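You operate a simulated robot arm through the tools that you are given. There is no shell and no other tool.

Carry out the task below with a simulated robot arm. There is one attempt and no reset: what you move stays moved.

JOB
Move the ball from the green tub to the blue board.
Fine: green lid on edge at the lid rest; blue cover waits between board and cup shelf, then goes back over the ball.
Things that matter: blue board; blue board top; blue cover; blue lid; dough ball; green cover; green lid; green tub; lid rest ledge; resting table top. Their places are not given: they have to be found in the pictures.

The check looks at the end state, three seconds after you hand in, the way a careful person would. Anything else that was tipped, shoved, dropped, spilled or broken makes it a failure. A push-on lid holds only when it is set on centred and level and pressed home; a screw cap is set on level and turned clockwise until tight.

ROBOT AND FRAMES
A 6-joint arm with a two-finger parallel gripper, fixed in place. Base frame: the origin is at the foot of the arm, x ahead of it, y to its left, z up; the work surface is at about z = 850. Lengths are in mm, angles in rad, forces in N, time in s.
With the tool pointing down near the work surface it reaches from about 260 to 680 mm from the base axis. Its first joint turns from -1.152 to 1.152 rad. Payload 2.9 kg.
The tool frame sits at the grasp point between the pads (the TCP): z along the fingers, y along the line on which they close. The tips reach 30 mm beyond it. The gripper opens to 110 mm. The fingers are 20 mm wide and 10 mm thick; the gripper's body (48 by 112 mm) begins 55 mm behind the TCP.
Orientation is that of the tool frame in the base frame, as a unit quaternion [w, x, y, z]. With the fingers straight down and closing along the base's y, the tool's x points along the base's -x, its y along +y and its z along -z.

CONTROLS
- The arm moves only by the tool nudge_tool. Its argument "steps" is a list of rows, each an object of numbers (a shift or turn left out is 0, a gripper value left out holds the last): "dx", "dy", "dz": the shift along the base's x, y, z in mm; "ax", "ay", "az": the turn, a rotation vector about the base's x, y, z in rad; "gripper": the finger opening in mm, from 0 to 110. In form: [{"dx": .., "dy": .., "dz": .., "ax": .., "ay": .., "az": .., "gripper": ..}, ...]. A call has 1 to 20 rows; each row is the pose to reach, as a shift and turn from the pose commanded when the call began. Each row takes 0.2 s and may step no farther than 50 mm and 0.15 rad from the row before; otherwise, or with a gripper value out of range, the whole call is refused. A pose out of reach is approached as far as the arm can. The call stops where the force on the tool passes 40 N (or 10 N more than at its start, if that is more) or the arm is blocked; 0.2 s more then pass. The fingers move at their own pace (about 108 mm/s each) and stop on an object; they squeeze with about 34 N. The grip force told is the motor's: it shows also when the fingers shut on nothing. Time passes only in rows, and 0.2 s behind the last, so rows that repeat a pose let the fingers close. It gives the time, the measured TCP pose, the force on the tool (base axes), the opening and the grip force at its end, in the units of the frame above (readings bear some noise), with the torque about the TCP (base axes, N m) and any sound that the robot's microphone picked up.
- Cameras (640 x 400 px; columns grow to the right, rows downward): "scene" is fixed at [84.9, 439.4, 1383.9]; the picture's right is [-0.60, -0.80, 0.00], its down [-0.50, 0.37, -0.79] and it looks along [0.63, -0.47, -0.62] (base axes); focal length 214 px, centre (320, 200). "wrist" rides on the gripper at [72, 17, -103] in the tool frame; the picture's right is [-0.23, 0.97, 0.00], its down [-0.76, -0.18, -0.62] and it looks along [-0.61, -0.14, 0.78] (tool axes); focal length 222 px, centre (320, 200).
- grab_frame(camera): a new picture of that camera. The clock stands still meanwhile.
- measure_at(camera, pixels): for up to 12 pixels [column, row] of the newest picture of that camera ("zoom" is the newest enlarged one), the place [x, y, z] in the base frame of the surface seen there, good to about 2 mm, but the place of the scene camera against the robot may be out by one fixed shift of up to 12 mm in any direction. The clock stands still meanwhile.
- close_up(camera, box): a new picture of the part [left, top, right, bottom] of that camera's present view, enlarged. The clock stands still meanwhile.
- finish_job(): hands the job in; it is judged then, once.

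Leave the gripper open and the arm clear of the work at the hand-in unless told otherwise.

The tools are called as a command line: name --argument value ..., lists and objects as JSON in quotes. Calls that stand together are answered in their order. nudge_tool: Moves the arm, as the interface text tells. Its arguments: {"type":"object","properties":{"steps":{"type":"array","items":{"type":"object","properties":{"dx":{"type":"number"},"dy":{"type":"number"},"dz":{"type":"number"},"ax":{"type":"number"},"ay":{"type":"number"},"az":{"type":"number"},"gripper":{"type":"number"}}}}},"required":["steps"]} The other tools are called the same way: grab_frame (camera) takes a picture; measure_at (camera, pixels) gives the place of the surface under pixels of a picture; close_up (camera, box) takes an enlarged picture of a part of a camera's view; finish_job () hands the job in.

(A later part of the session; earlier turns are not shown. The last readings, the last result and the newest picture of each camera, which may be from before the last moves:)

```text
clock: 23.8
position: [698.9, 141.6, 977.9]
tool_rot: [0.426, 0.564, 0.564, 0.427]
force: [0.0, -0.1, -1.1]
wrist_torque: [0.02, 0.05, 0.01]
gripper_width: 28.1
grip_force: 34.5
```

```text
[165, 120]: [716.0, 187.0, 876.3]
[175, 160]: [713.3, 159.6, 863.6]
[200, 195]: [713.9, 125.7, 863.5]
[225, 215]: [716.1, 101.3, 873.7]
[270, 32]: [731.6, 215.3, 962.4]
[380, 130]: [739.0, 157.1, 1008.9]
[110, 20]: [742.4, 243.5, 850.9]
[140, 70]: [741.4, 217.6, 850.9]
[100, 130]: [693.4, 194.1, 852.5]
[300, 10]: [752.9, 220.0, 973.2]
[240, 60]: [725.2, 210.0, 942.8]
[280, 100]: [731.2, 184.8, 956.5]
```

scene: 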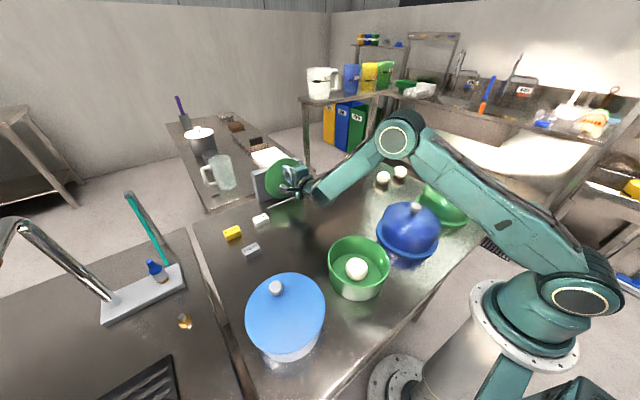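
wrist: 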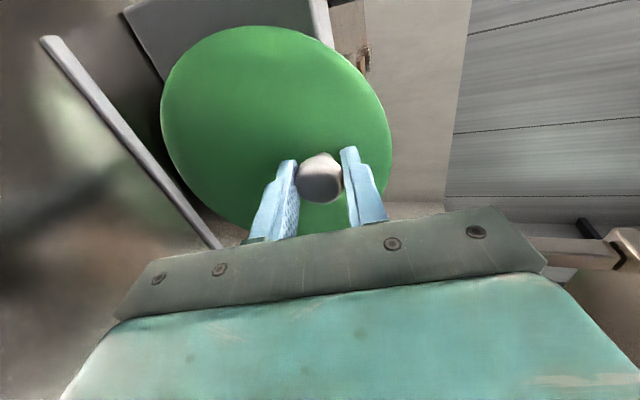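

The lid now leans 9.8°, foot at x ≈ 713, about 3 mm above the table. I lower gently until it stands.

nudge_tool --steps '[{"dx": -0.2, "dz": -1}, {"dx": -0.3, "dz": -2}, {"dx": -0.5, "dz": -3}, {"dx": -0.5, "dz": -3}]'

```text
clock: 24.8
position: [696.9, 139.4, 976.3]
tool_rot: [0.426, 0.564, 0.563, 0.428]
force: [-0.9, 0.1, 5.1]
wrist_torque: [0.06, -0.09, -0.02]
gripper_width: 28.4
grip_force: 34.0
```

It stands with ~5 N. I ease up 1 mm and open the fingers.

nudge_tool --steps '[{"dz": 1.0}, {"dz": 1.0}, {"dz": 1.0, "gripper": 34}, {"dz": 1.0, "gripper": 40}, {"dz": 1.0, "gripper": 50}, {"dz": 1.0, "gripper": 60}, {"dz": 1.0, "gripper": 60}]'

grab_frame --camera "wrist"

close_up --camera "scene" --box '[240, 140, 340, 220]'

```text
clock: 26.4
position: [696.2, 141.4, 976.3]
tool_rot: [0.427, 0.563, 0.563, 0.427]
force: [0.1, -0.6, -0.5]
wrist_torque: [-0.02, -0.01, -0.02]
gripper_width: 59.9
grip_force: 0.0
```

```text
taken
```

wrist: 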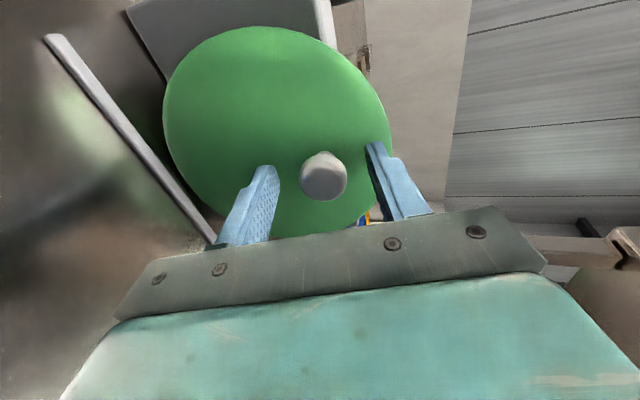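

```text
5.00 times, centred on (290, 180) of scene
```

zoom: 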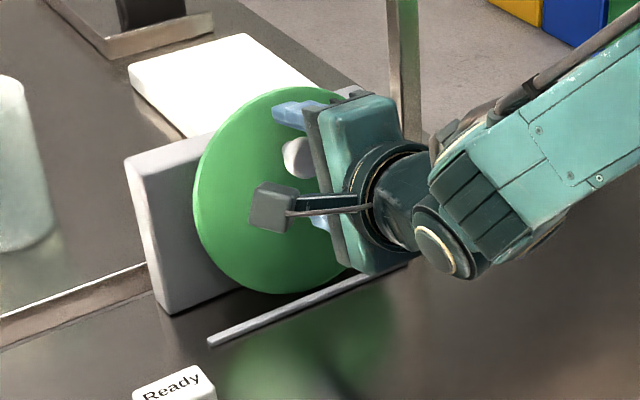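

The lid stands by itself. I draw the gripper straight back along its axis (−0.963, 0, +0.271) by 100 mm and then check the lid.

nudge_tool --steps '[{"dx": -9.6, "dz": 2.7}, {"dx": -24, "dz": 6.8}, {"dx": -43, "dz": 12.2}, {"dx": -67, "dz": 19}, {"dx": -96, "dz": 27}, {"dx": -96, "dz": 27}]'

grab_frame --camera "wrist"

close_up --camera "scene" --box '[240, 140, 340, 220]'

```text
clock: 27.8
position: [600.3, 140.4, 1005.2]
tool_rot: [0.427, 0.564, 0.564, 0.427]
force: [0.7, -0.7, -0.5]
wrist_torque: [-0.02, -0.01, 0.02]
gripper_width: 59.7
grip_force: 0.1
```

```text
taken
```

wrist: 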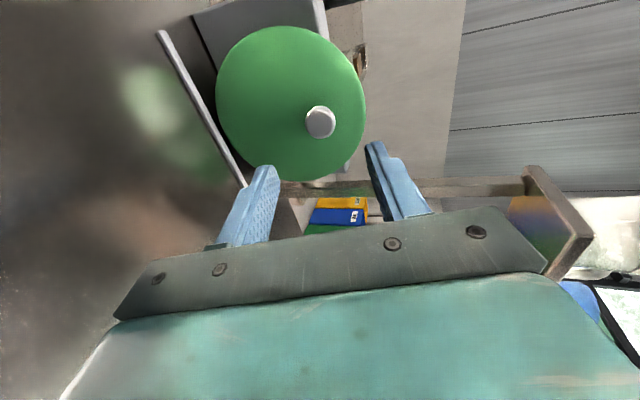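

```text
5.00 times, centred on (290, 180) of scene
```

zoom: 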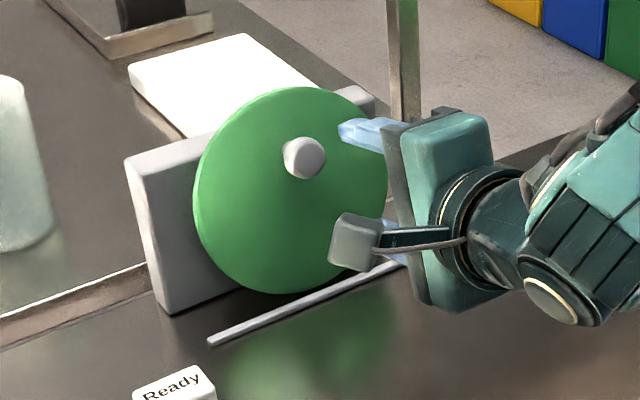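

The lid stands on edge, leaning on the panel behind the ledge. I check its plane once.

measure_at --camera "wrist" --pixels '[[222, 100], [225, 130], [250, 165], [280, 180], [360, 95], [300, 35], [280, 100], [200, 100], [245, 175]]'

```text
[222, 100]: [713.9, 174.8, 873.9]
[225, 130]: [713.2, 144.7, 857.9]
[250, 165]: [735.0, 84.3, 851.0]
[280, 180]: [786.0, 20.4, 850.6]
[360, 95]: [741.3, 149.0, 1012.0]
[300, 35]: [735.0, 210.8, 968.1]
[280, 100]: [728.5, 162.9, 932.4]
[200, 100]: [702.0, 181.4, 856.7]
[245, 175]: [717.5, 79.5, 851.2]
```

Lean is 10°, foot behind the ledge: good. Now I pull back, rise and turn the tool upright again (ay +1.297) on the way to (480,140,1130).

nudge_tool --steps '[{"dx": -30, "dz": 15}, {"dx": -60, "dz": 40, "ay": 0.1}, {"dx": -80, "dz": 65, "ay": 0.22}, {"dx": -95, "dz": 90, "ay": 0.34}, {"dx": -110, "dz": 110, "ay": 0.46}, {"dx": -120, "dz": 125, "ay": 0.58}, {"dx": -120, "dz": 125, "ay": 0.7}, {"dx": -120, "dz": 125, "ay": 0.82}, {"dx": -120, "dz": 125, "ay": 0.94}, {"dx": -120, "dz": 125, "ay": 1.06}, {"dx": -120, "dz": 125, "ay": 1.18}, {"dx": -120, "dz": 125, "ay": 1.297}, {"dx": -120, "dz": 125, "ay": 1.297}]'

```text
clock: 30.6
position: [481.2, 141.0, 1127.6]
tool_rot: [-0.001, 0.707, 0.707, 0.0]
force: [-0.2, 0.6, 0.3]
wrist_torque: [0.02, 0.01, 0.03]
gripper_width: 59.8
grip_force: 0.2
```

Tool is upright again. Next I go over the blue cover's knob (313.5,−66), at z ≈ 1035, and look.

nudge_tool --steps '[{"dx": -25, "dy": -30}, {"dx": -53, "dy": -64}, {"dx": -81, "dy": -98}, {"dx": -109, "dy": -132}, {"dx": -137, "dy": -168}, {"dx": -160, "dy": -198}, {"dx": -167.5, "dy": -207, "dz": -20}, {"dx": -167.5, "dy": -207, "dz": -60}, {"dx": -167.5, "dy": -207, "dz": -90}, {"dx": -167.5, "dy": -207, "dz": -90}]'

grab_frame --camera "wrist"

grab_frame --camera "scene"

```text
clock: 32.8
position: [312.2, -66.6, 1036.0]
tool_rot: [0.0, 0.707, 0.707, -0.001]
force: [0.7, -0.3, -0.7]
wrist_torque: [0.0, 0.0, -0.02]
gripper_width: 60.1
grip_force: 0.0
```

```text
taken
```

wrist: 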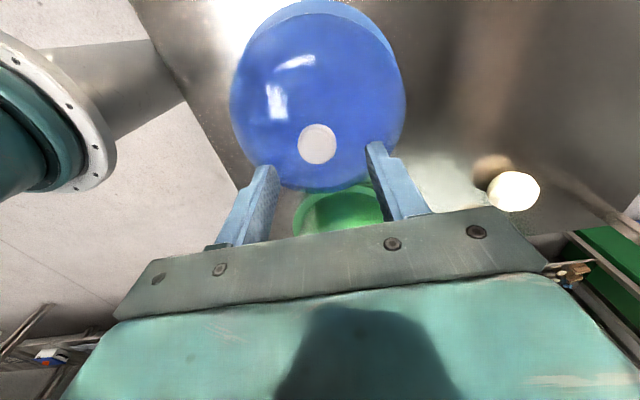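

```text
taken
```

scene: 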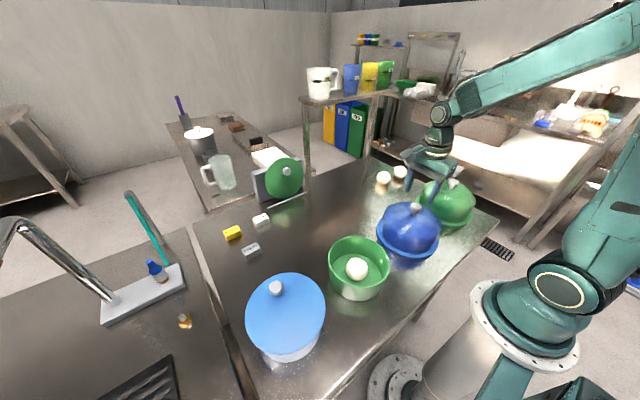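

I measure the blue knob (318,144) and its edges, the dome top beside it, the dome's foot and the board rim.

measure_at --camera "wrist" --pixels '[[318, 144], [300, 144], [335, 144], [318, 127], [318, 161], [285, 150], [345, 130], [232, 100], [405, 100], [300, 5], [385, 45], [250, 40]]'

close_up --camera "scene" --box '[360, 150, 480, 270]'

```text
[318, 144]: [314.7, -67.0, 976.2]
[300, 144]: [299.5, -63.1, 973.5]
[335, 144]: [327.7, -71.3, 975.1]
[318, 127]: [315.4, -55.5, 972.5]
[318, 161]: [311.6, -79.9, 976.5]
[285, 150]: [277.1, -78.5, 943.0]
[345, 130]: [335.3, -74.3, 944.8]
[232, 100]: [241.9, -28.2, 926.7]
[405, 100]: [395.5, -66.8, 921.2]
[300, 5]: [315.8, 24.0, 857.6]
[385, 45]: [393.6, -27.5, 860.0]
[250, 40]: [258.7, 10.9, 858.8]
```

```text
3.33 times, centred on (420, 210) of scene
```

zoom: 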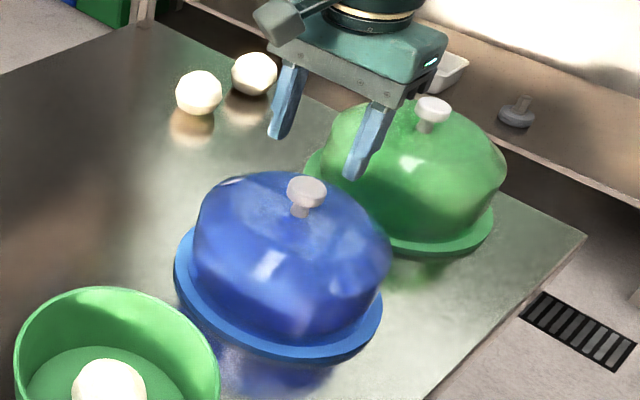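

Blue knob centre ≈ (313.8,−67.3), head ≈ 27 mm wide, top z 976; dome top ≈ 945. I lower to TCP z ≈ 977 with the fingers at 60 mm, then close.

nudge_tool --steps '[{"dx": 0.5, "dy": -1, "dz": -25}, {"dx": 0.5, "dy": -1, "dz": -45}, {"dx": 0.5, "dy": -1, "dz": -55}, {"dx": 0.5, "dy": -1, "dz": -60}, {"dx": 0.5, "dy": -1, "dz": -60, "gripper": 10}, {"dx": 0.5, "dy": -1, "dz": -60, "gripper": 10}, {"dx": 0.5, "dy": -1, "dz": -60, "gripper": 10}, {"dx": 0.5, "dy": -1, "dz": -60, "gripper": 10}]'

close_up --camera "scene" --box '[360, 150, 480, 270]'

```text
clock: 34.6
position: [312.3, -66.3, 978.5]
tool_rot: [-0.001, 0.707, 0.707, 0.0]
force: [1.0, 0.0, 0.6]
wrist_torque: [0.06, 0.0, 0.02]
gripper_width: 30.5
grip_force: 34.2
```

```text
3.33 times, centred on (420, 210) of scene
```

zoom: 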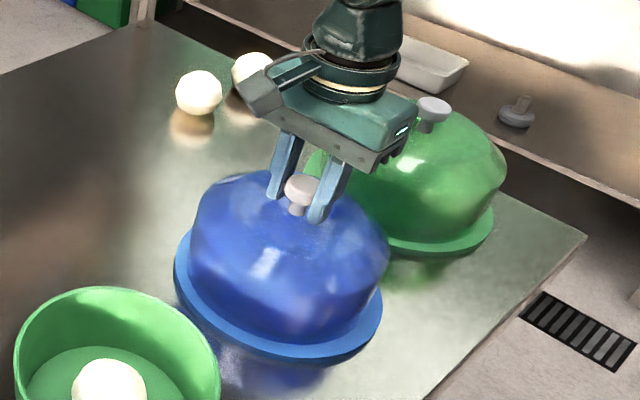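

Knob held (30.5 mm). I lift the cover straight up slowly, then look under it.

nudge_tool --steps '[{"dz": 2}, {"dz": 6}, {"dz": 14}, {"dz": 28}, {"dz": 48}, {"dz": 70}, {"dz": 95}, {"dz": 120}, {"dz": 120}]'

grab_frame --camera "scene"

close_up --camera "scene" --box '[340, 120, 500, 290]'

```text
clock: 36.6
position: [313.3, -67.4, 1098.8]
tool_rot: [0.0, 0.707, 0.707, -0.001]
force: [-0.4, -0.4, -0.8]
wrist_torque: [0.01, -0.01, 0.01]
gripper_width: 30.6
grip_force: 34.0
```

```text
taken
```

scene: 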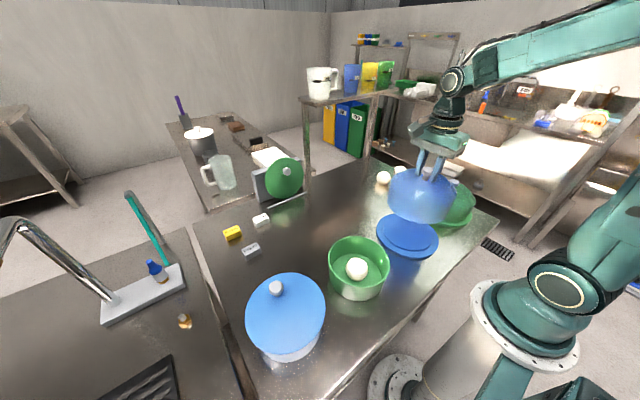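

```text
2.35 times, centred on (420, 205) of scene
```

zoom: 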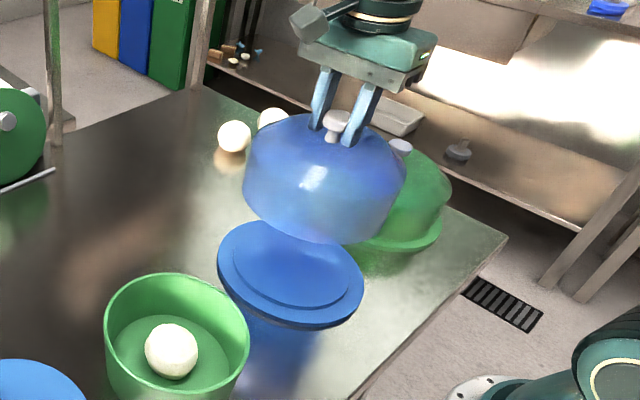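

The board has a raised round plateau that centres the cover. I measure the plateau and board rim (zoom pixels) and the ball in the tub.

measure_at --camera "zoom" --pixels '[[290, 268], [236, 260], [350, 285], [275, 228], [300, 305], [220, 255], [362, 290], [260, 224], [310, 325], [250, 240], [340, 255], [255, 285]]'

measure_at --camera "zoom" --pixels '[[172, 345], [170, 327], [148, 350], [197, 350], [172, 375], [135, 350], [210, 340], [165, 310], [108, 310], [245, 320], [180, 275], [400, 195]]'

```text
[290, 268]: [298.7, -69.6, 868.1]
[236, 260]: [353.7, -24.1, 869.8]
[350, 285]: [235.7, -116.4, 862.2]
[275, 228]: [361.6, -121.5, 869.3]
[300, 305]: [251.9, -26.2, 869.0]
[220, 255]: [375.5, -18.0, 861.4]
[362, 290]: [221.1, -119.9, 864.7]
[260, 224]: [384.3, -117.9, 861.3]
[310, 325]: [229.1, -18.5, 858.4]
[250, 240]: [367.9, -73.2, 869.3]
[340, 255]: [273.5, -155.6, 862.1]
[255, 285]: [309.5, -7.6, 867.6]
```

```text
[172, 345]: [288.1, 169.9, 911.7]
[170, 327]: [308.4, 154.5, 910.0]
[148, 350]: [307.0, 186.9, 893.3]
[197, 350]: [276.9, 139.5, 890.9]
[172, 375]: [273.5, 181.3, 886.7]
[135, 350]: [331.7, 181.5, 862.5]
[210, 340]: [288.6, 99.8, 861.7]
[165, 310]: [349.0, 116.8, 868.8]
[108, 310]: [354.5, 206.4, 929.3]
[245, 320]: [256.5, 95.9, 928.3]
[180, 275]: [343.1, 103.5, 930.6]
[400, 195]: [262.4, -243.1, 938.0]
```

Plateau z ≈ 865, board flange ≈ 858; tub floor ≈ 858, tub rim ≈ 926, ball top ≈ 907. Now I carry the cover to (508,−98) – on the free table between the board and the cup shelf – at this height.

nudge_tool --steps '[{"dx": 20, "dy": -3}, {"dx": 50, "dy": -8}, {"dx": 85, "dy": -14}, {"dx": 120, "dy": -20}, {"dx": 152, "dy": -25}, {"dx": 178, "dy": -29}, {"dx": 195, "dy": -31}, {"dx": 195, "dy": -31}]'

grab_frame --camera "scene"

grab_frame --camera "wrist"

```text
clock: 38.4
position: [509.2, -97.6, 1096.5]
tool_rot: [-0.001, 0.707, 0.707, -0.001]
force: [0.1, -0.5, -1.4]
wrist_torque: [0.02, -0.02, 0.02]
gripper_width: 30.4
grip_force: 34.1
```

```text
taken
```

scene: 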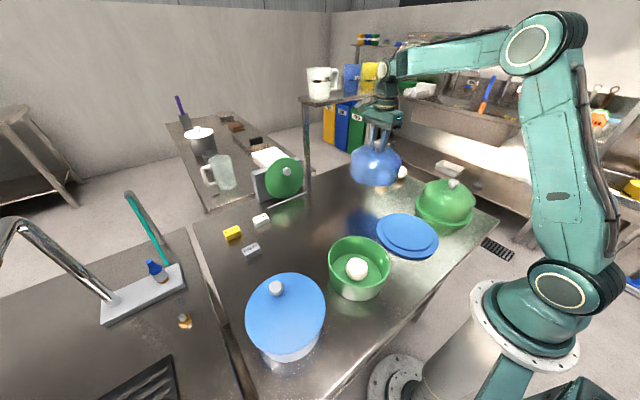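

```text
taken
```

wrist: 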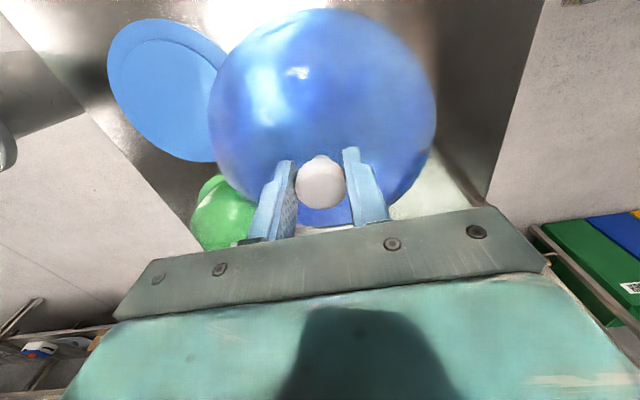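

The dome hangs level. I use this wrist view to measure the bare board accurately (rim and plateau), then lower the cover to just above the table.

measure_at --camera "wrist" --pixels '[[110, 65], [170, 22], [125, 110], [190, 157], [220, 45], [150, 140], [170, 90], [200, 60], [140, 35], [205, 155], [130, 70], [215, 110]]'

close_up --camera "wrist" --box '[80, 0, 260, 180]'

nudge_tool --steps '[{"dz": -25}, {"dz": -55}, {"dz": -80}, {"dz": -100}, {"dz": -112}, {"dz": -119}, {"dz": -119}]'

```text
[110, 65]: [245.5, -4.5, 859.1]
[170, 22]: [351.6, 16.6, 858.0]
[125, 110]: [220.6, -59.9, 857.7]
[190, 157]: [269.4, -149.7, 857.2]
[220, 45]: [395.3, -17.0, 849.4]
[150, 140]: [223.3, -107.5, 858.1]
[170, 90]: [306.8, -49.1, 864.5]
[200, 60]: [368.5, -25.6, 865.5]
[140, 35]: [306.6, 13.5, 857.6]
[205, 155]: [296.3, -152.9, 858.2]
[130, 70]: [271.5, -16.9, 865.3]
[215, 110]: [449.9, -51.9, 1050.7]
```

```text
2.22 times, centred on (170, 90) of wrist
```

zoom: 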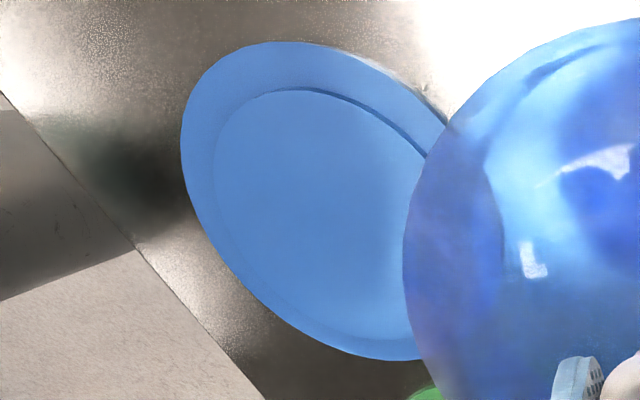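

```text
clock: 40.0
position: [510.2, -97.5, 978.1]
tool_rot: [-0.001, 0.707, 0.707, -0.002]
force: [0.6, -0.6, -2.0]
wrist_torque: [0.02, 0.0, 0.0]
gripper_width: 30.5
grip_force: 33.6
```

Board middle fits (313.5,−67), plateau z 865. Now the last few mm down until the cover stands on the table.

nudge_tool --steps '[{"dz": -2}, {"dz": -4}, {"dz": -5.5}, {"dz": -6.5}, {"dz": -6.5}]'

```text
clock: 41.2
position: [508.9, -98.6, 972.3]
tool_rot: [0.0, 0.707, 0.707, -0.001]
force: [-0.1, -0.7, -1.3]
wrist_torque: [0.03, -0.01, -0.03]
gripper_width: 30.5
grip_force: 33.8
```

Not yet touching (force still just the cover's weight). I continue 1 mm at a time.

nudge_tool --steps '[{"dz": -1}, {"dz": -2}, {"dz": -2}]'

```text
clock: 42.0
position: [509.1, -98.2, 970.5]
tool_rot: [-0.001, 0.707, 0.707, -0.001]
force: [0.3, 0.1, -0.8]
wrist_torque: [-0.01, -0.03, 0.01]
gripper_width: 30.8
grip_force: 34.5
```

nudge_tool --steps '[{"dz": -1}, {"dz": -2}, {"dz": -2}]'

close_up --camera "scene" --box '[320, 120, 440, 240]'

```text
clock: 42.8
position: [509.7, -98.6, 969.1]
tool_rot: [0.0, 0.707, 0.707, 0.0]
force: [-3.2, 1.6, 10.1]
wrist_torque: [-0.1, 0.07, -0.03]
gripper_width: 30.6
grip_force: 33.9
```

```text
3.33 times, centred on (380, 180) of scene
```

zoom: 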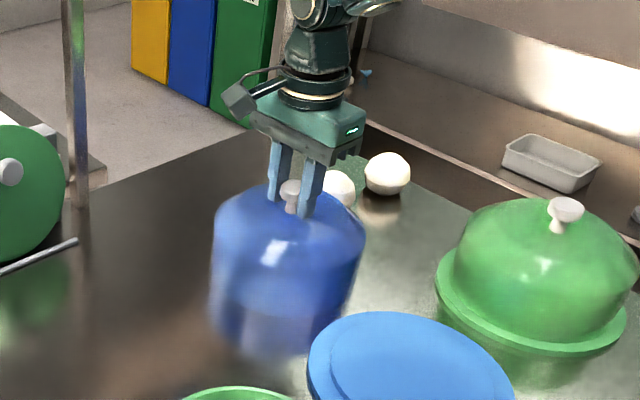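

The cover stands on the table (10 N). I ease up 1.5 mm, open the fingers to 60 and rise.

nudge_tool --steps '[{"dz": 1.5}, {"dz": 1.5, "gripper": 36}, {"dz": 1.5, "gripper": 46}, {"dz": 1.5, "gripper": 60}, {"dz": 1.5, "gripper": 60}, {"dz": 15, "gripper": 60}, {"dz": 40}, {"dz": 80}, {"dz": 120}, {"dz": 120}]'

grab_frame --camera "wrist"

grab_frame --camera "scene"

```text
clock: 45.0
position: [509.9, -98.3, 1089.1]
tool_rot: [-0.001, 0.707, 0.707, 0.0]
force: [0.7, -0.6, 0.1]
wrist_torque: [0.0, -0.02, -0.01]
gripper_width: 60.0
grip_force: 0.1
```

```text
taken
```

wrist: 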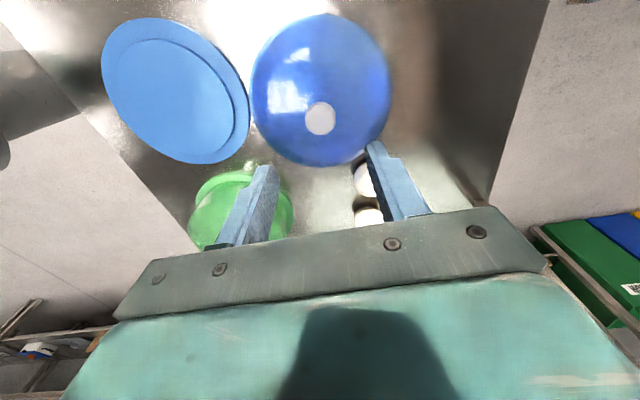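

```text
taken
```

scene: 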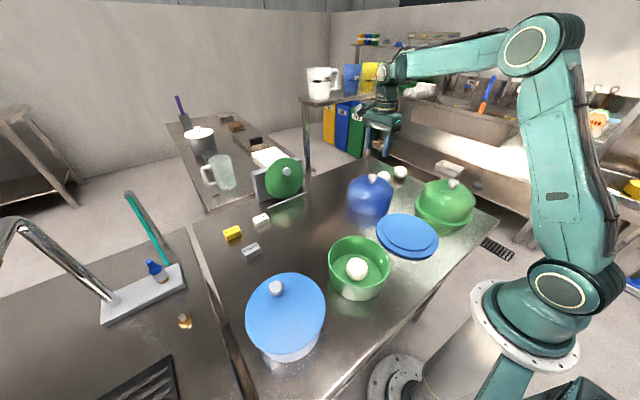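

The cover waits upright. I measure the board plateau fully now (rim points around (175,90)) and the waiting knob (320,118).

measure_at --camera "wrist" --pixels '[[103, 75], [165, 20], [245, 100], [200, 160], [120, 40], [130, 130], [225, 60], [240, 135], [175, 90], [320, 118], [307, 118], [333, 118]]'

close_up --camera "wrist" --box '[80, 0, 270, 180]'

```text
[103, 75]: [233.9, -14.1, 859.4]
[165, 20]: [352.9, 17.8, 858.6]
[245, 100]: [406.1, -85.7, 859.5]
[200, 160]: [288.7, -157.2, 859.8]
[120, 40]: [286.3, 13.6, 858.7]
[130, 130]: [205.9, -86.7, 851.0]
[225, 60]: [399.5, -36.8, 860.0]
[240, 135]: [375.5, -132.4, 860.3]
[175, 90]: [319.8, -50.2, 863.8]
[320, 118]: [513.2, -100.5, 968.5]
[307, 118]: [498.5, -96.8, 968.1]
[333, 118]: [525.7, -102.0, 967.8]
```

```text
2.22 times, centred on (175, 90) of wrist
```

zoom: 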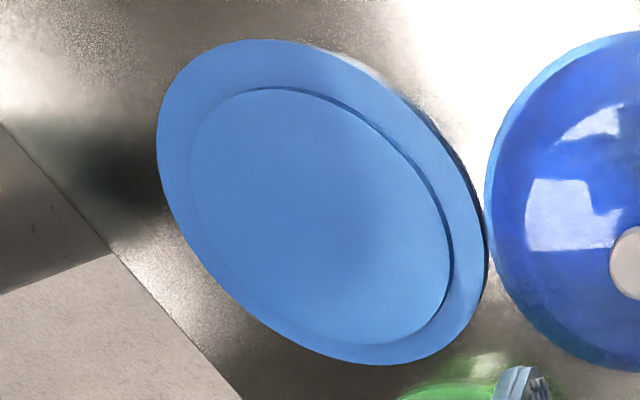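

I also measure the plateau edge in the enlarged view.

measure_at --camera "zoom" --pixels '[[192, 180], [262, 90], [445, 270], [380, 341], [400, 165], [230, 265], [320, 100], [310, 325], [430, 310], [210, 120]]'

```text
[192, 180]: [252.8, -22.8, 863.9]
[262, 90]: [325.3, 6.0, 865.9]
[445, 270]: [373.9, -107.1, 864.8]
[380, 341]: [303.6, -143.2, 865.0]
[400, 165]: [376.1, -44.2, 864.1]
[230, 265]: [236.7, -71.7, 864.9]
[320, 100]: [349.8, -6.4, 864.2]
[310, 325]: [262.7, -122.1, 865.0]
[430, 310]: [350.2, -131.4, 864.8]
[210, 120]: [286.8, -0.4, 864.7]
```

Plateau middle ≈ (312,−68), radius ≈ 73. Cover release pose is kept in my ledger (pick pose P0 + (195,−31)). Now I travel high to above the green tub to view the ball.

nudge_tool --steps '[{"dx": -15, "dy": 20}, {"dx": -40, "dy": 52}, {"dx": -66, "dy": 86}, {"dx": -92, "dy": 120}, {"dx": -118, "dy": 154}, {"dx": -144, "dy": 188}, {"dx": -170, "dy": 222}, {"dx": -190, "dy": 248}, {"dx": -204, "dy": 268}, {"dx": -204, "dy": 268, "dz": -30}, {"dx": -204, "dy": 268, "dz": -30}]'

grab_frame --camera "wrist"

close_up --camera "scene" --box '[300, 200, 440, 320]'

```text
clock: 47.4
position: [304.6, 171.8, 1058.5]
tool_rot: [0.0, 0.708, 0.706, 0.001]
force: [0.2, -1.0, 0.2]
wrist_torque: [-0.01, 0.04, 0.0]
gripper_width: 60.1
grip_force: 0.1
```

```text
taken
```

wrist: 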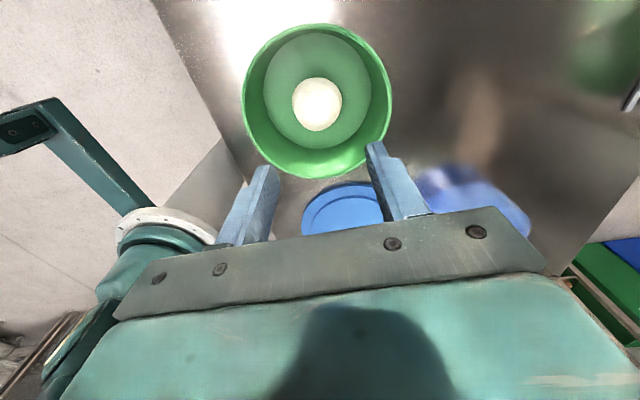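

```text
3.33 times, centred on (370, 260) of scene
```

zoom: 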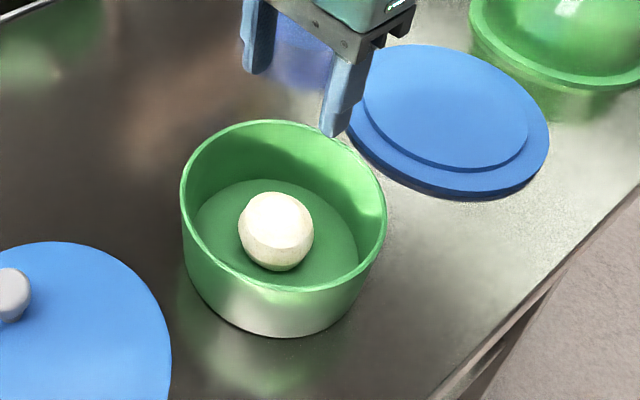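

The ball is at (317,104) in the wrist view. I measure its outline, the tub rim and floor.

measure_at --camera "wrist" --pixels '[[317, 104], [295, 104], [340, 100], [316, 80], [319, 128], [317, 95], [280, 70], [245, 95], [390, 90], [310, 26], [320, 176], [317, 112]]'

```text
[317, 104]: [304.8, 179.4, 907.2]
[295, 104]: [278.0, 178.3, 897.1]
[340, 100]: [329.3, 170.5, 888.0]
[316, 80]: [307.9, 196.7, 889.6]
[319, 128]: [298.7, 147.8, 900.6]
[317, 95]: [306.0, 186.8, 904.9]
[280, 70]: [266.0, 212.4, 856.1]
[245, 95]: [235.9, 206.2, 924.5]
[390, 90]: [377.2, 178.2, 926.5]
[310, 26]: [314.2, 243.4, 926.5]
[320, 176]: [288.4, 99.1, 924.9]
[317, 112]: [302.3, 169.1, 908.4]
```

Ball: middle ≈ (302.5,170.5,882.5), diameter ≈ 51; tub floor 857, rim 926. I open to 72 and descend over it to TCP z ≈ 893 (tips 6 mm above the floor).

nudge_tool --steps '[{"dx": -1.5, "dy": -1, "dz": -30, "gripper": 72}, {"dx": -1.5, "dy": -1, "dz": -70}, {"dx": -1.5, "dy": -1, "dz": -105}, {"dx": -1.5, "dy": -1, "dz": -130}, {"dx": -1.5, "dy": -1, "dz": -148}, {"dx": -1.5, "dy": -1, "dz": -160}, {"dx": -1.5, "dy": -1, "dz": -165.5}, {"dx": -1.5, "dy": -1, "dz": -165.5}]'

grab_frame --camera "wrist"

close_up --camera "scene" --box '[300, 190, 440, 320]'

```text
clock: 49.2
position: [305.2, 168.8, 894.4]
tool_rot: [0.0, 0.707, 0.707, -0.001]
force: [-0.5, 0.1, -0.9]
wrist_torque: [-0.01, 0.01, -0.02]
gripper_width: 72.2
grip_force: 0.0
```

```text
taken
```

wrist: 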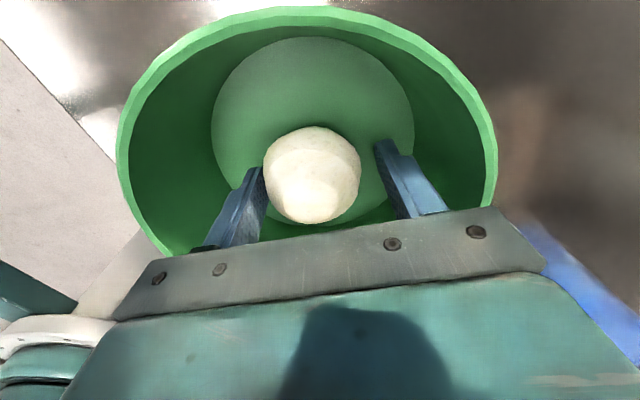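

```text
3.08 times, centred on (370, 255) of scene
```

zoom: 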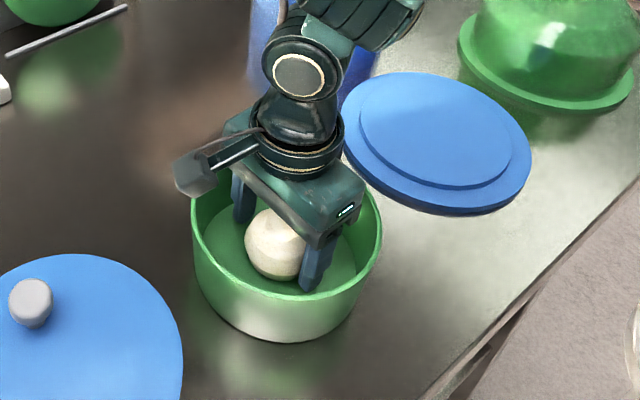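

The ball looks a few mm left of the middle between the fingers. I measure its sides to centre before closing.

measure_at --camera "wrist" --pixels '[[312, 175], [267, 170], [358, 170], [310, 130], [310, 218], [312, 150], [255, 175], [385, 150]]'

```text
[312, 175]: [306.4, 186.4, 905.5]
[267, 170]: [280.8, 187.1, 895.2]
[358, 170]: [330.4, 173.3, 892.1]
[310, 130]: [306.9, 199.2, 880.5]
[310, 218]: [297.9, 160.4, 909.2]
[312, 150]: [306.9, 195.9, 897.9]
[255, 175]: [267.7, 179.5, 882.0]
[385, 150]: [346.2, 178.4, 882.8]
```

Ball middle ≈ (304.5,173); I shift by (−1,+3) and close gently on it.

nudge_tool --steps '[{"dx": -1, "dy": 3}, {"dx": -1, "dy": 3, "gripper": 62}, {"dx": -1, "dy": 3, "gripper": 54}, {"dx": -1, "dy": 3, "gripper": 50}, {"dx": -1, "dy": 3, "gripper": 46}, {"dx": -1, "dy": 3, "gripper": 44}, {"dx": -1, "dy": 3, "gripper": 44}]'

grab_frame --camera "wrist"

```text
clock: 50.8
position: [302.9, 172.1, 892.7]
tool_rot: [-0.001, 0.707, 0.707, 0.0]
force: [0.4, -0.1, 0.1]
wrist_torque: [0.03, 0.03, -0.01]
gripper_width: 57.3
grip_force: 33.5
```

```text
taken
```

wrist: 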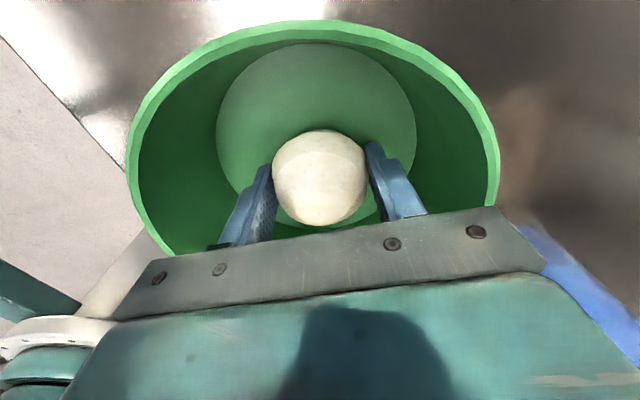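

Ball gripped (57.3 mm, 34 N). I lift it out straight, slowly.

nudge_tool --steps '[{"dz": 3}, {"dz": 8}, {"dz": 18}, {"dz": 35}, {"dz": 58}, {"dz": 85}, {"dz": 115}, {"dz": 140}, {"dz": 140}]'

grab_frame --camera "wrist"

close_up --camera "scene" --box '[300, 150, 460, 320]'

```text
clock: 52.8
position: [301.9, 172.3, 1033.7]
tool_rot: [-0.001, 0.707, 0.707, -0.001]
force: [0.4, -1.0, -1.4]
wrist_torque: [0.02, -0.02, -0.01]
gripper_width: 56.9
grip_force: 34.4
```

```text
taken
```

wrist: 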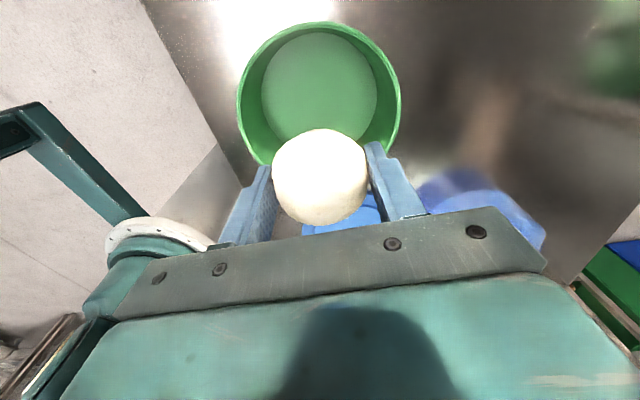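

```text
2.35 times, centred on (380, 235) of scene
```

zoom: 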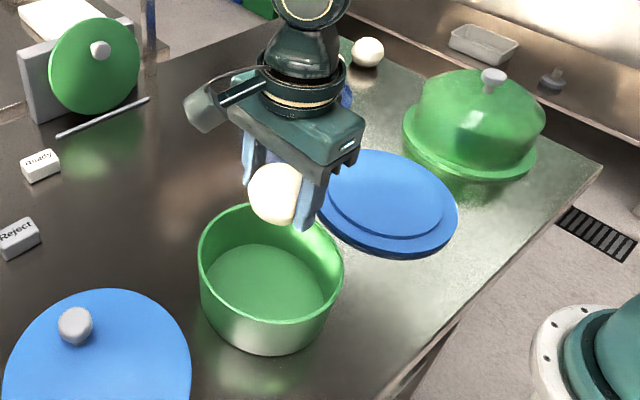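

The ball is safely held. I carry it to above the board's middle (312.5,−67.5) at this height.

nudge_tool --steps '[{"dx": 1, "dy": -20}, {"dx": 2, "dy": -55}, {"dx": 4, "dy": -95}, {"dx": 6, "dy": -135}, {"dx": 8, "dy": -175}, {"dx": 9, "dy": -210}, {"dx": 10, "dy": -232}, {"dx": 10, "dy": -240}, {"dx": 10, "dy": -240}]'

grab_frame --camera "wrist"

close_up --camera "scene" --box '[340, 130, 500, 280]'

```text
clock: 54.8
position: [312.0, -69.1, 1033.1]
tool_rot: [0.0, 0.707, 0.707, 0.0]
force: [0.1, 0.2, -0.6]
wrist_torque: [0.01, -0.02, 0.03]
gripper_width: 56.7
grip_force: 34.6
```

```text
taken
```

wrist: 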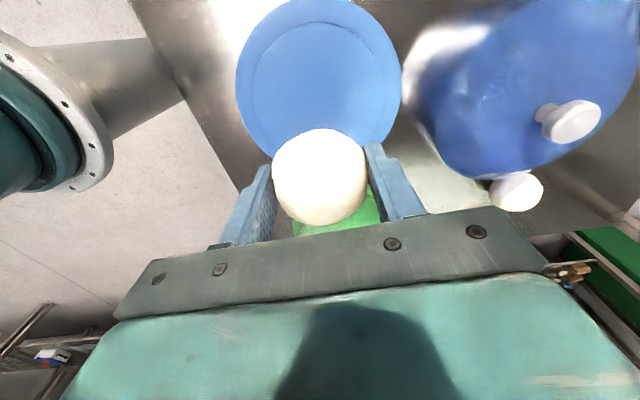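

```text
2.67 times, centred on (420, 205) of scene
```

zoom: 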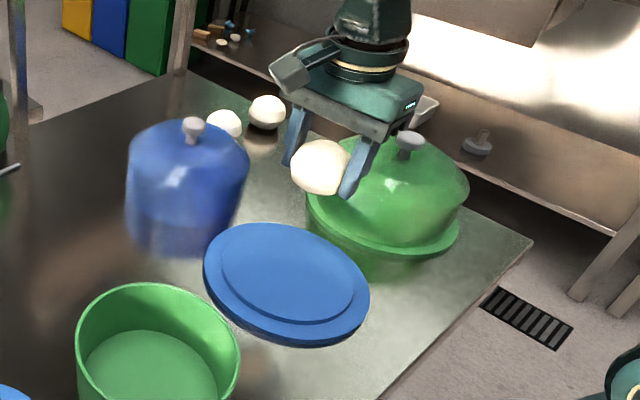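

I use this near-overhead view to verify the plateau's place (edges (252,85), (388,85), top (318,24)) before lowering.

measure_at --camera "wrist" --pixels '[[238, 80], [398, 80], [320, 3], [253, 85], [386, 85], [318, 26], [270, 130], [375, 125], [320, 178], [274, 175], [366, 172], [320, 225]]'

```text
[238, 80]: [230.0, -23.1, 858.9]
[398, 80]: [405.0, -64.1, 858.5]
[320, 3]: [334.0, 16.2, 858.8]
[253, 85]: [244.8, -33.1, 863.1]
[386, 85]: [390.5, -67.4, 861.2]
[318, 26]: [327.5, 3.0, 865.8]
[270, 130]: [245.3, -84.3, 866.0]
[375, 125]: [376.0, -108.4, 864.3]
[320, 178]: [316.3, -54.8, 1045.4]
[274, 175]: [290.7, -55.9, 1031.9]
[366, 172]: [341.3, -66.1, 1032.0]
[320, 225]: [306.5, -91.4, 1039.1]
```

Plateau middle confirmed ≈ (312.5,−68). Ball bottom is ≈ 36.5 mm below TCP, so contact is expected at TCP ≈ 901. I lower to 905 first.

nudge_tool --steps '[{"dz": -25}, {"dz": -60}, {"dz": -90}, {"dz": -110}, {"dz": -121}, {"dz": -127}, {"dz": -128}, {"dz": -128}]'

close_up --camera "scene" --box '[360, 170, 480, 280]'

```text
clock: 56.6
position: [312.4, -68.3, 906.1]
tool_rot: [0.0, 0.707, 0.707, 0.0]
force: [0.6, -0.5, -1.4]
wrist_torque: [0.03, 0.0, 0.03]
gripper_width: 56.6
grip_force: 34.1
```

```text
3.64 times, centred on (420, 225) of scene
```

zoom: 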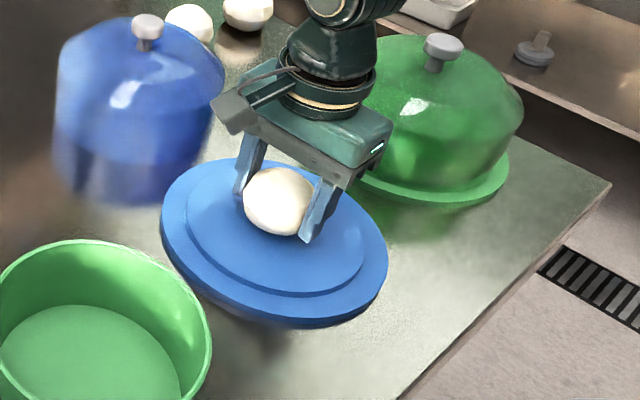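

Ball is just above the plateau, well centred. I lower 1 mm at a time until it touches.

nudge_tool --steps '[{"dz": -1}, {"dz": -2}, {"dz": -3}, {"dz": -3}]'

```text
clock: 57.6
position: [311.7, -67.7, 902.1]
tool_rot: [-0.001, 0.707, 0.707, 0.0]
force: [0.2, -0.2, -1.7]
wrist_torque: [-0.02, -0.01, -0.03]
gripper_width: 56.3
grip_force: 33.6
```

nudge_tool --steps '[{"dz": -0.7}, {"dz": -1.5}, {"dz": -1.5}]'

```text
clock: 58.4
position: [312.0, -68.0, 901.3]
tool_rot: [0.0, 0.708, 0.707, 0.0]
force: [-6.1, 0.6, 30.2]
wrist_torque: [0.05, 0.21, -0.19]
gripper_width: 56.5
grip_force: 33.9
```

Touching with 30 N; I ease up about 1 mm to relieve it.

nudge_tool --steps '[{"dz": 0.5}, {"dz": 1.0}, {"dz": 1.0}]'

```text
clock: 59.2
position: [312.7, -66.7, 901.6]
tool_rot: [0.0, 0.707, 0.707, 0.0]
force: [0.5, -1.0, 1.2]
wrist_torque: [-0.1, -0.05, -0.04]
gripper_width: 56.3
grip_force: 32.8
```

Light contact. I open the fingers in small increments so the ball isn't disturbed.

nudge_tool --steps '[{"gripper": 57}, {"gripper": 58}, {"gripper": 59}, {"gripper": 60}, {"gripper": 62}, {"gripper": 65}, {"gripper": 69}, {"gripper": 74}, {"gripper": 76}, {"gripper": 76}]'

grab_frame --camera "wrist"

close_up --camera "scene" --box '[360, 170, 480, 280]'

```text
clock: 61.4
position: [312.6, -67.8, 902.4]
tool_rot: [-0.001, 0.706, 0.708, 0.0]
force: [0.1, 0.0, 0.6]
wrist_torque: [0.0, 0.01, -0.02]
gripper_width: 76.0
grip_force: 0.1
```

```text
taken
```

wrist: 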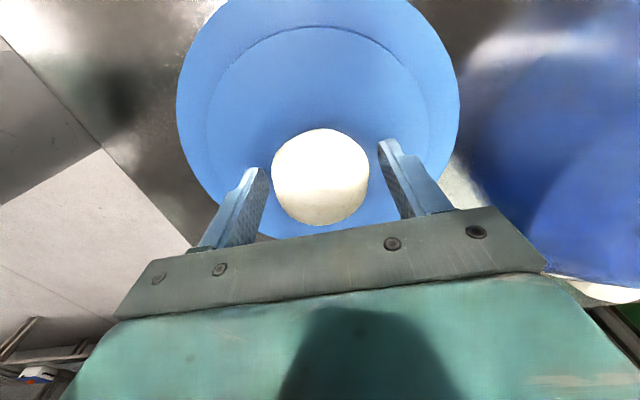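

```text
3.64 times, centred on (420, 225) of scene
```

zoom: 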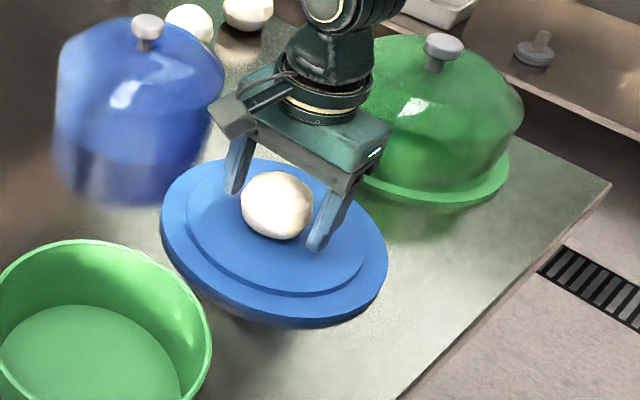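

The ball rests on the plateau's middle and is free of both fingers. I rise straight up and check it stays.

nudge_tool --steps '[{"dz": 5}, {"dz": 15}, {"dz": 35}, {"dz": 65}, {"dz": 105}, {"dz": 150}, {"dz": 187}, {"dz": 187}]'

grab_frame --camera "wrist"

grab_frame --camera "scene"

```text
clock: 63.2
position: [310.6, -66.8, 1087.2]
tool_rot: [-0.001, 0.707, 0.707, -0.001]
force: [0.3, -0.1, -0.1]
wrist_torque: [0.0, 0.0, -0.01]
gripper_width: 76.0
grip_force: 0.0
```

```text
taken
```

wrist: 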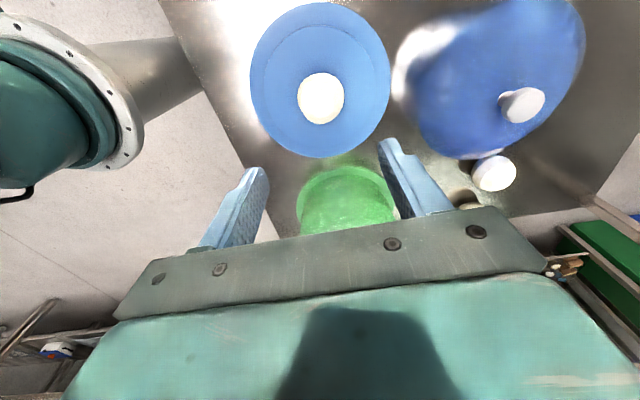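

```text
taken
```

scene: 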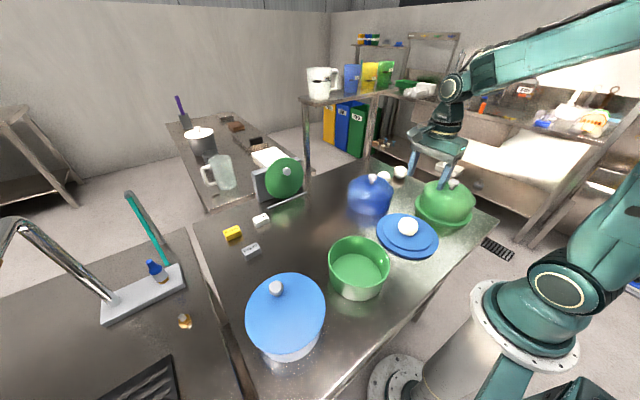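

The ball stays put. From here I measure the board rim and plateau once more for the cover's return, then go back to the waiting cover.

measure_at --camera "wrist" --pixels '[[252, 80], [388, 78], [318, 5], [322, 155], [272, 25], [365, 25], [270, 130], [372, 130], [321, 98], [299, 98], [343, 98], [321, 122]]'

nudge_tool --steps '[{"dx": 20, "dy": -3, "gripper": 60}, {"dx": 55, "dy": -8}, {"dx": 95, "dy": -15}, {"dx": 135, "dy": -21}, {"dx": 170, "dy": -26}, {"dx": 190, "dy": -29}, {"dx": 196.5, "dy": -30}, {"dx": 196.5, "dy": -30, "dz": -30}, {"dx": 196.5, "dy": -30, "dz": -60}, {"dx": 196.5, "dy": -30, "dz": -60}]'

grab_frame --camera "wrist"

```text
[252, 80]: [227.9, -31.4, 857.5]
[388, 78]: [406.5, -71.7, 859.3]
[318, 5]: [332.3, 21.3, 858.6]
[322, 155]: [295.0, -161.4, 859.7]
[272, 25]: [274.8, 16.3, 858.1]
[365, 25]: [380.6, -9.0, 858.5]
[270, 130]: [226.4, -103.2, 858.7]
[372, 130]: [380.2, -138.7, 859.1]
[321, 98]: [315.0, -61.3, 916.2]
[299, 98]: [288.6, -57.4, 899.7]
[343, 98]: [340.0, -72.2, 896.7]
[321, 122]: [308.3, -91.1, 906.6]
```

```text
clock: 65.4
position: [510.6, -98.4, 1027.2]
tool_rot: [0.0, 0.707, 0.707, -0.001]
force: [0.6, 0.1, -0.2]
wrist_torque: [-0.01, 0.03, -0.04]
gripper_width: 59.8
grip_force: 0.0
```

```text
taken
```

wrist: 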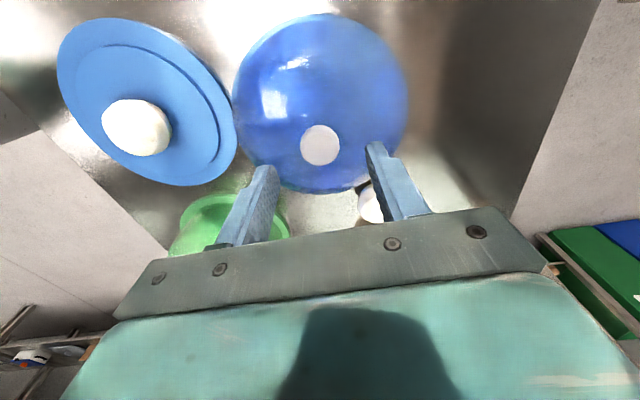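

The cover's knob sits at (320,146), just as it was relative to the gripper before the first pick. I go down 58.5 mm to the release height and close.

nudge_tool --steps '[{"dz": -25}, {"dz": -45}, {"dz": -54}, {"dz": -58}, {"dz": -58, "gripper": 10}, {"dz": -58, "gripper": 10}, {"dz": -58, "gripper": 10}, {"dz": -58, "gripper": 10}]'

grab_frame --camera "wrist"

```text
clock: 67.2
position: [510.0, -96.0, 970.9]
tool_rot: [-0.001, 0.707, 0.707, 0.0]
force: [0.6, 0.1, 0.1]
wrist_torque: [0.02, -0.04, 0.02]
gripper_width: 30.5
grip_force: 33.9
```

```text
taken
```

wrist: 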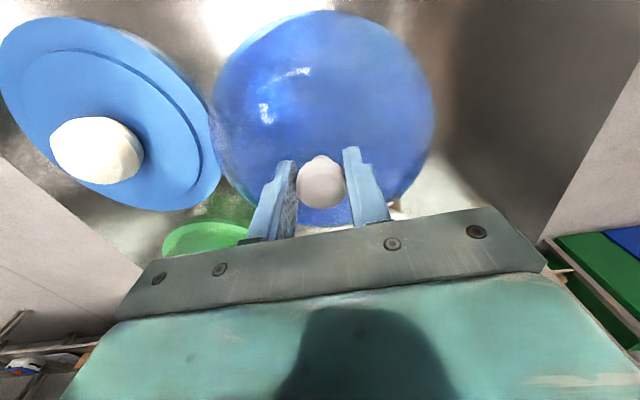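

Held the same way (30.5 mm, knob at (320,184)). I lift 127.5 mm, then carry it back exactly by (−195,+31) over the board.

nudge_tool --steps '[{"dz": 3}, {"dz": 10}, {"dz": 25}, {"dz": 50}, {"dz": 80}, {"dz": 110}, {"dz": 127.5}, {"dx": -20, "dy": 3, "dz": 127.5}, {"dx": -50, "dy": 8, "dz": 127.5}, {"dx": -85, "dy": 13.5, "dz": 127.5}, {"dx": -120, "dy": 19, "dz": 127.5}, {"dx": -152, "dy": 24, "dz": 127.5}, {"dx": -178, "dy": 28.3, "dz": 127.5}, {"dx": -195, "dy": 31, "dz": 127.5}, {"dx": -195, "dy": 31, "dz": 127.5}, {"dx": -195, "dy": 31, "dz": 127.5}]'

grab_frame --camera "wrist"

close_up --camera "scene" --box '[350, 120, 490, 270]'

```text
clock: 70.6
position: [314.6, -67.2, 1098.8]
tool_rot: [-0.001, 0.707, 0.708, -0.001]
force: [0.9, -0.2, -0.4]
wrist_torque: [0.0, 0.0, -0.02]
gripper_width: 30.6
grip_force: 34.2
```

```text
taken
```

wrist: 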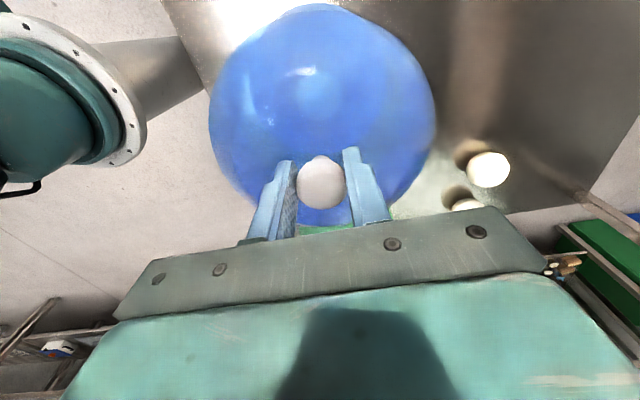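

```text
2.67 times, centred on (420, 195) of scene
```

zoom: 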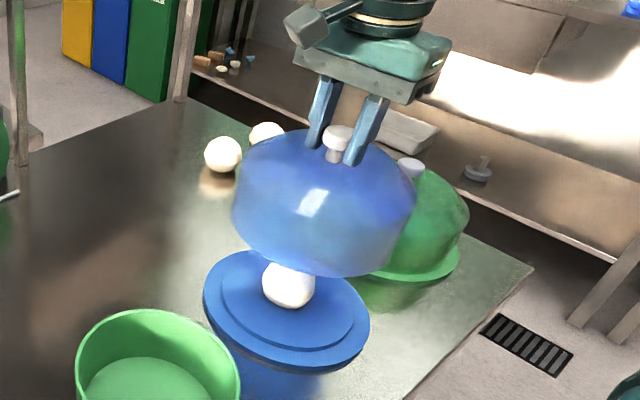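

Back over the board at the original place, ball below it. I lower to about 8 mm above seating.

nudge_tool --steps '[{"dz": -20}, {"dz": -45}, {"dz": -70}, {"dz": -90}, {"dz": -103}, {"dz": -110}, {"dz": -112}, {"dz": -112}]'

grab_frame --camera "wrist"

close_up --camera "scene" --box '[360, 160, 480, 270]'

```text
clock: 72.4
position: [314.0, -67.2, 985.0]
tool_rot: [0.0, 0.707, 0.707, 0.0]
force: [-0.8, 0.6, -0.7]
wrist_torque: [0.01, -0.02, -0.01]
gripper_width: 30.7
grip_force: 34.4
```

```text
taken
```

wrist: 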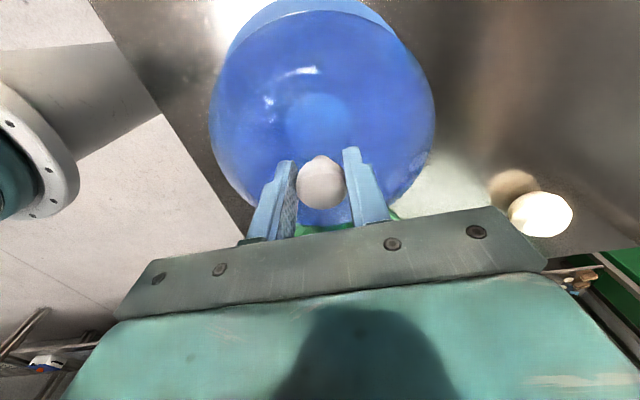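

```text
3.64 times, centred on (420, 215) of scene
```

zoom: 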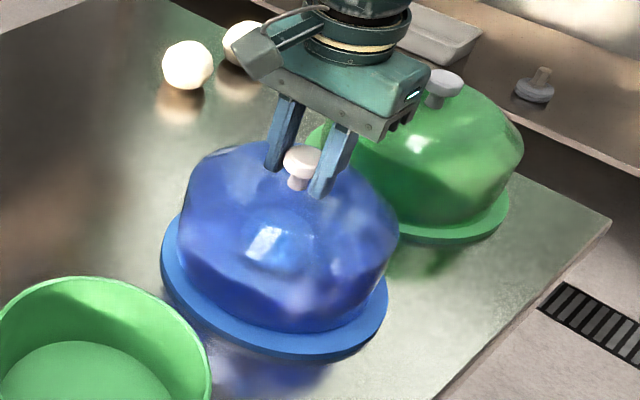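

No contact yet and it lies right over the plateau. I lower slowly in 1 mm steps, watching the force.

nudge_tool --steps '[{"dz": -1}, {"dz": -2}, {"dz": -3}, {"dz": -4}, {"dz": -4}]'

```text
clock: 73.6
position: [313.4, -67.1, 981.1]
tool_rot: [-0.001, 0.707, 0.707, 0.0]
force: [0.7, -0.2, -0.3]
wrist_torque: [0.03, 0.0, 0.01]
gripper_width: 30.5
grip_force: 34.1
```

The foot is already below the plateau's top edge with no contact, so it fits round it. I continue.

nudge_tool --steps '[{"dz": -1}, {"dz": -2}, {"dz": -3}, {"dz": -3}]'

```text
clock: 74.6
position: [313.9, -66.4, 978.9]
tool_rot: [-0.001, 0.707, 0.707, 0.0]
force: [-0.2, 0.0, -1.4]
wrist_torque: [0.01, 0.04, 0.01]
gripper_width: 30.7
grip_force: 34.3
```

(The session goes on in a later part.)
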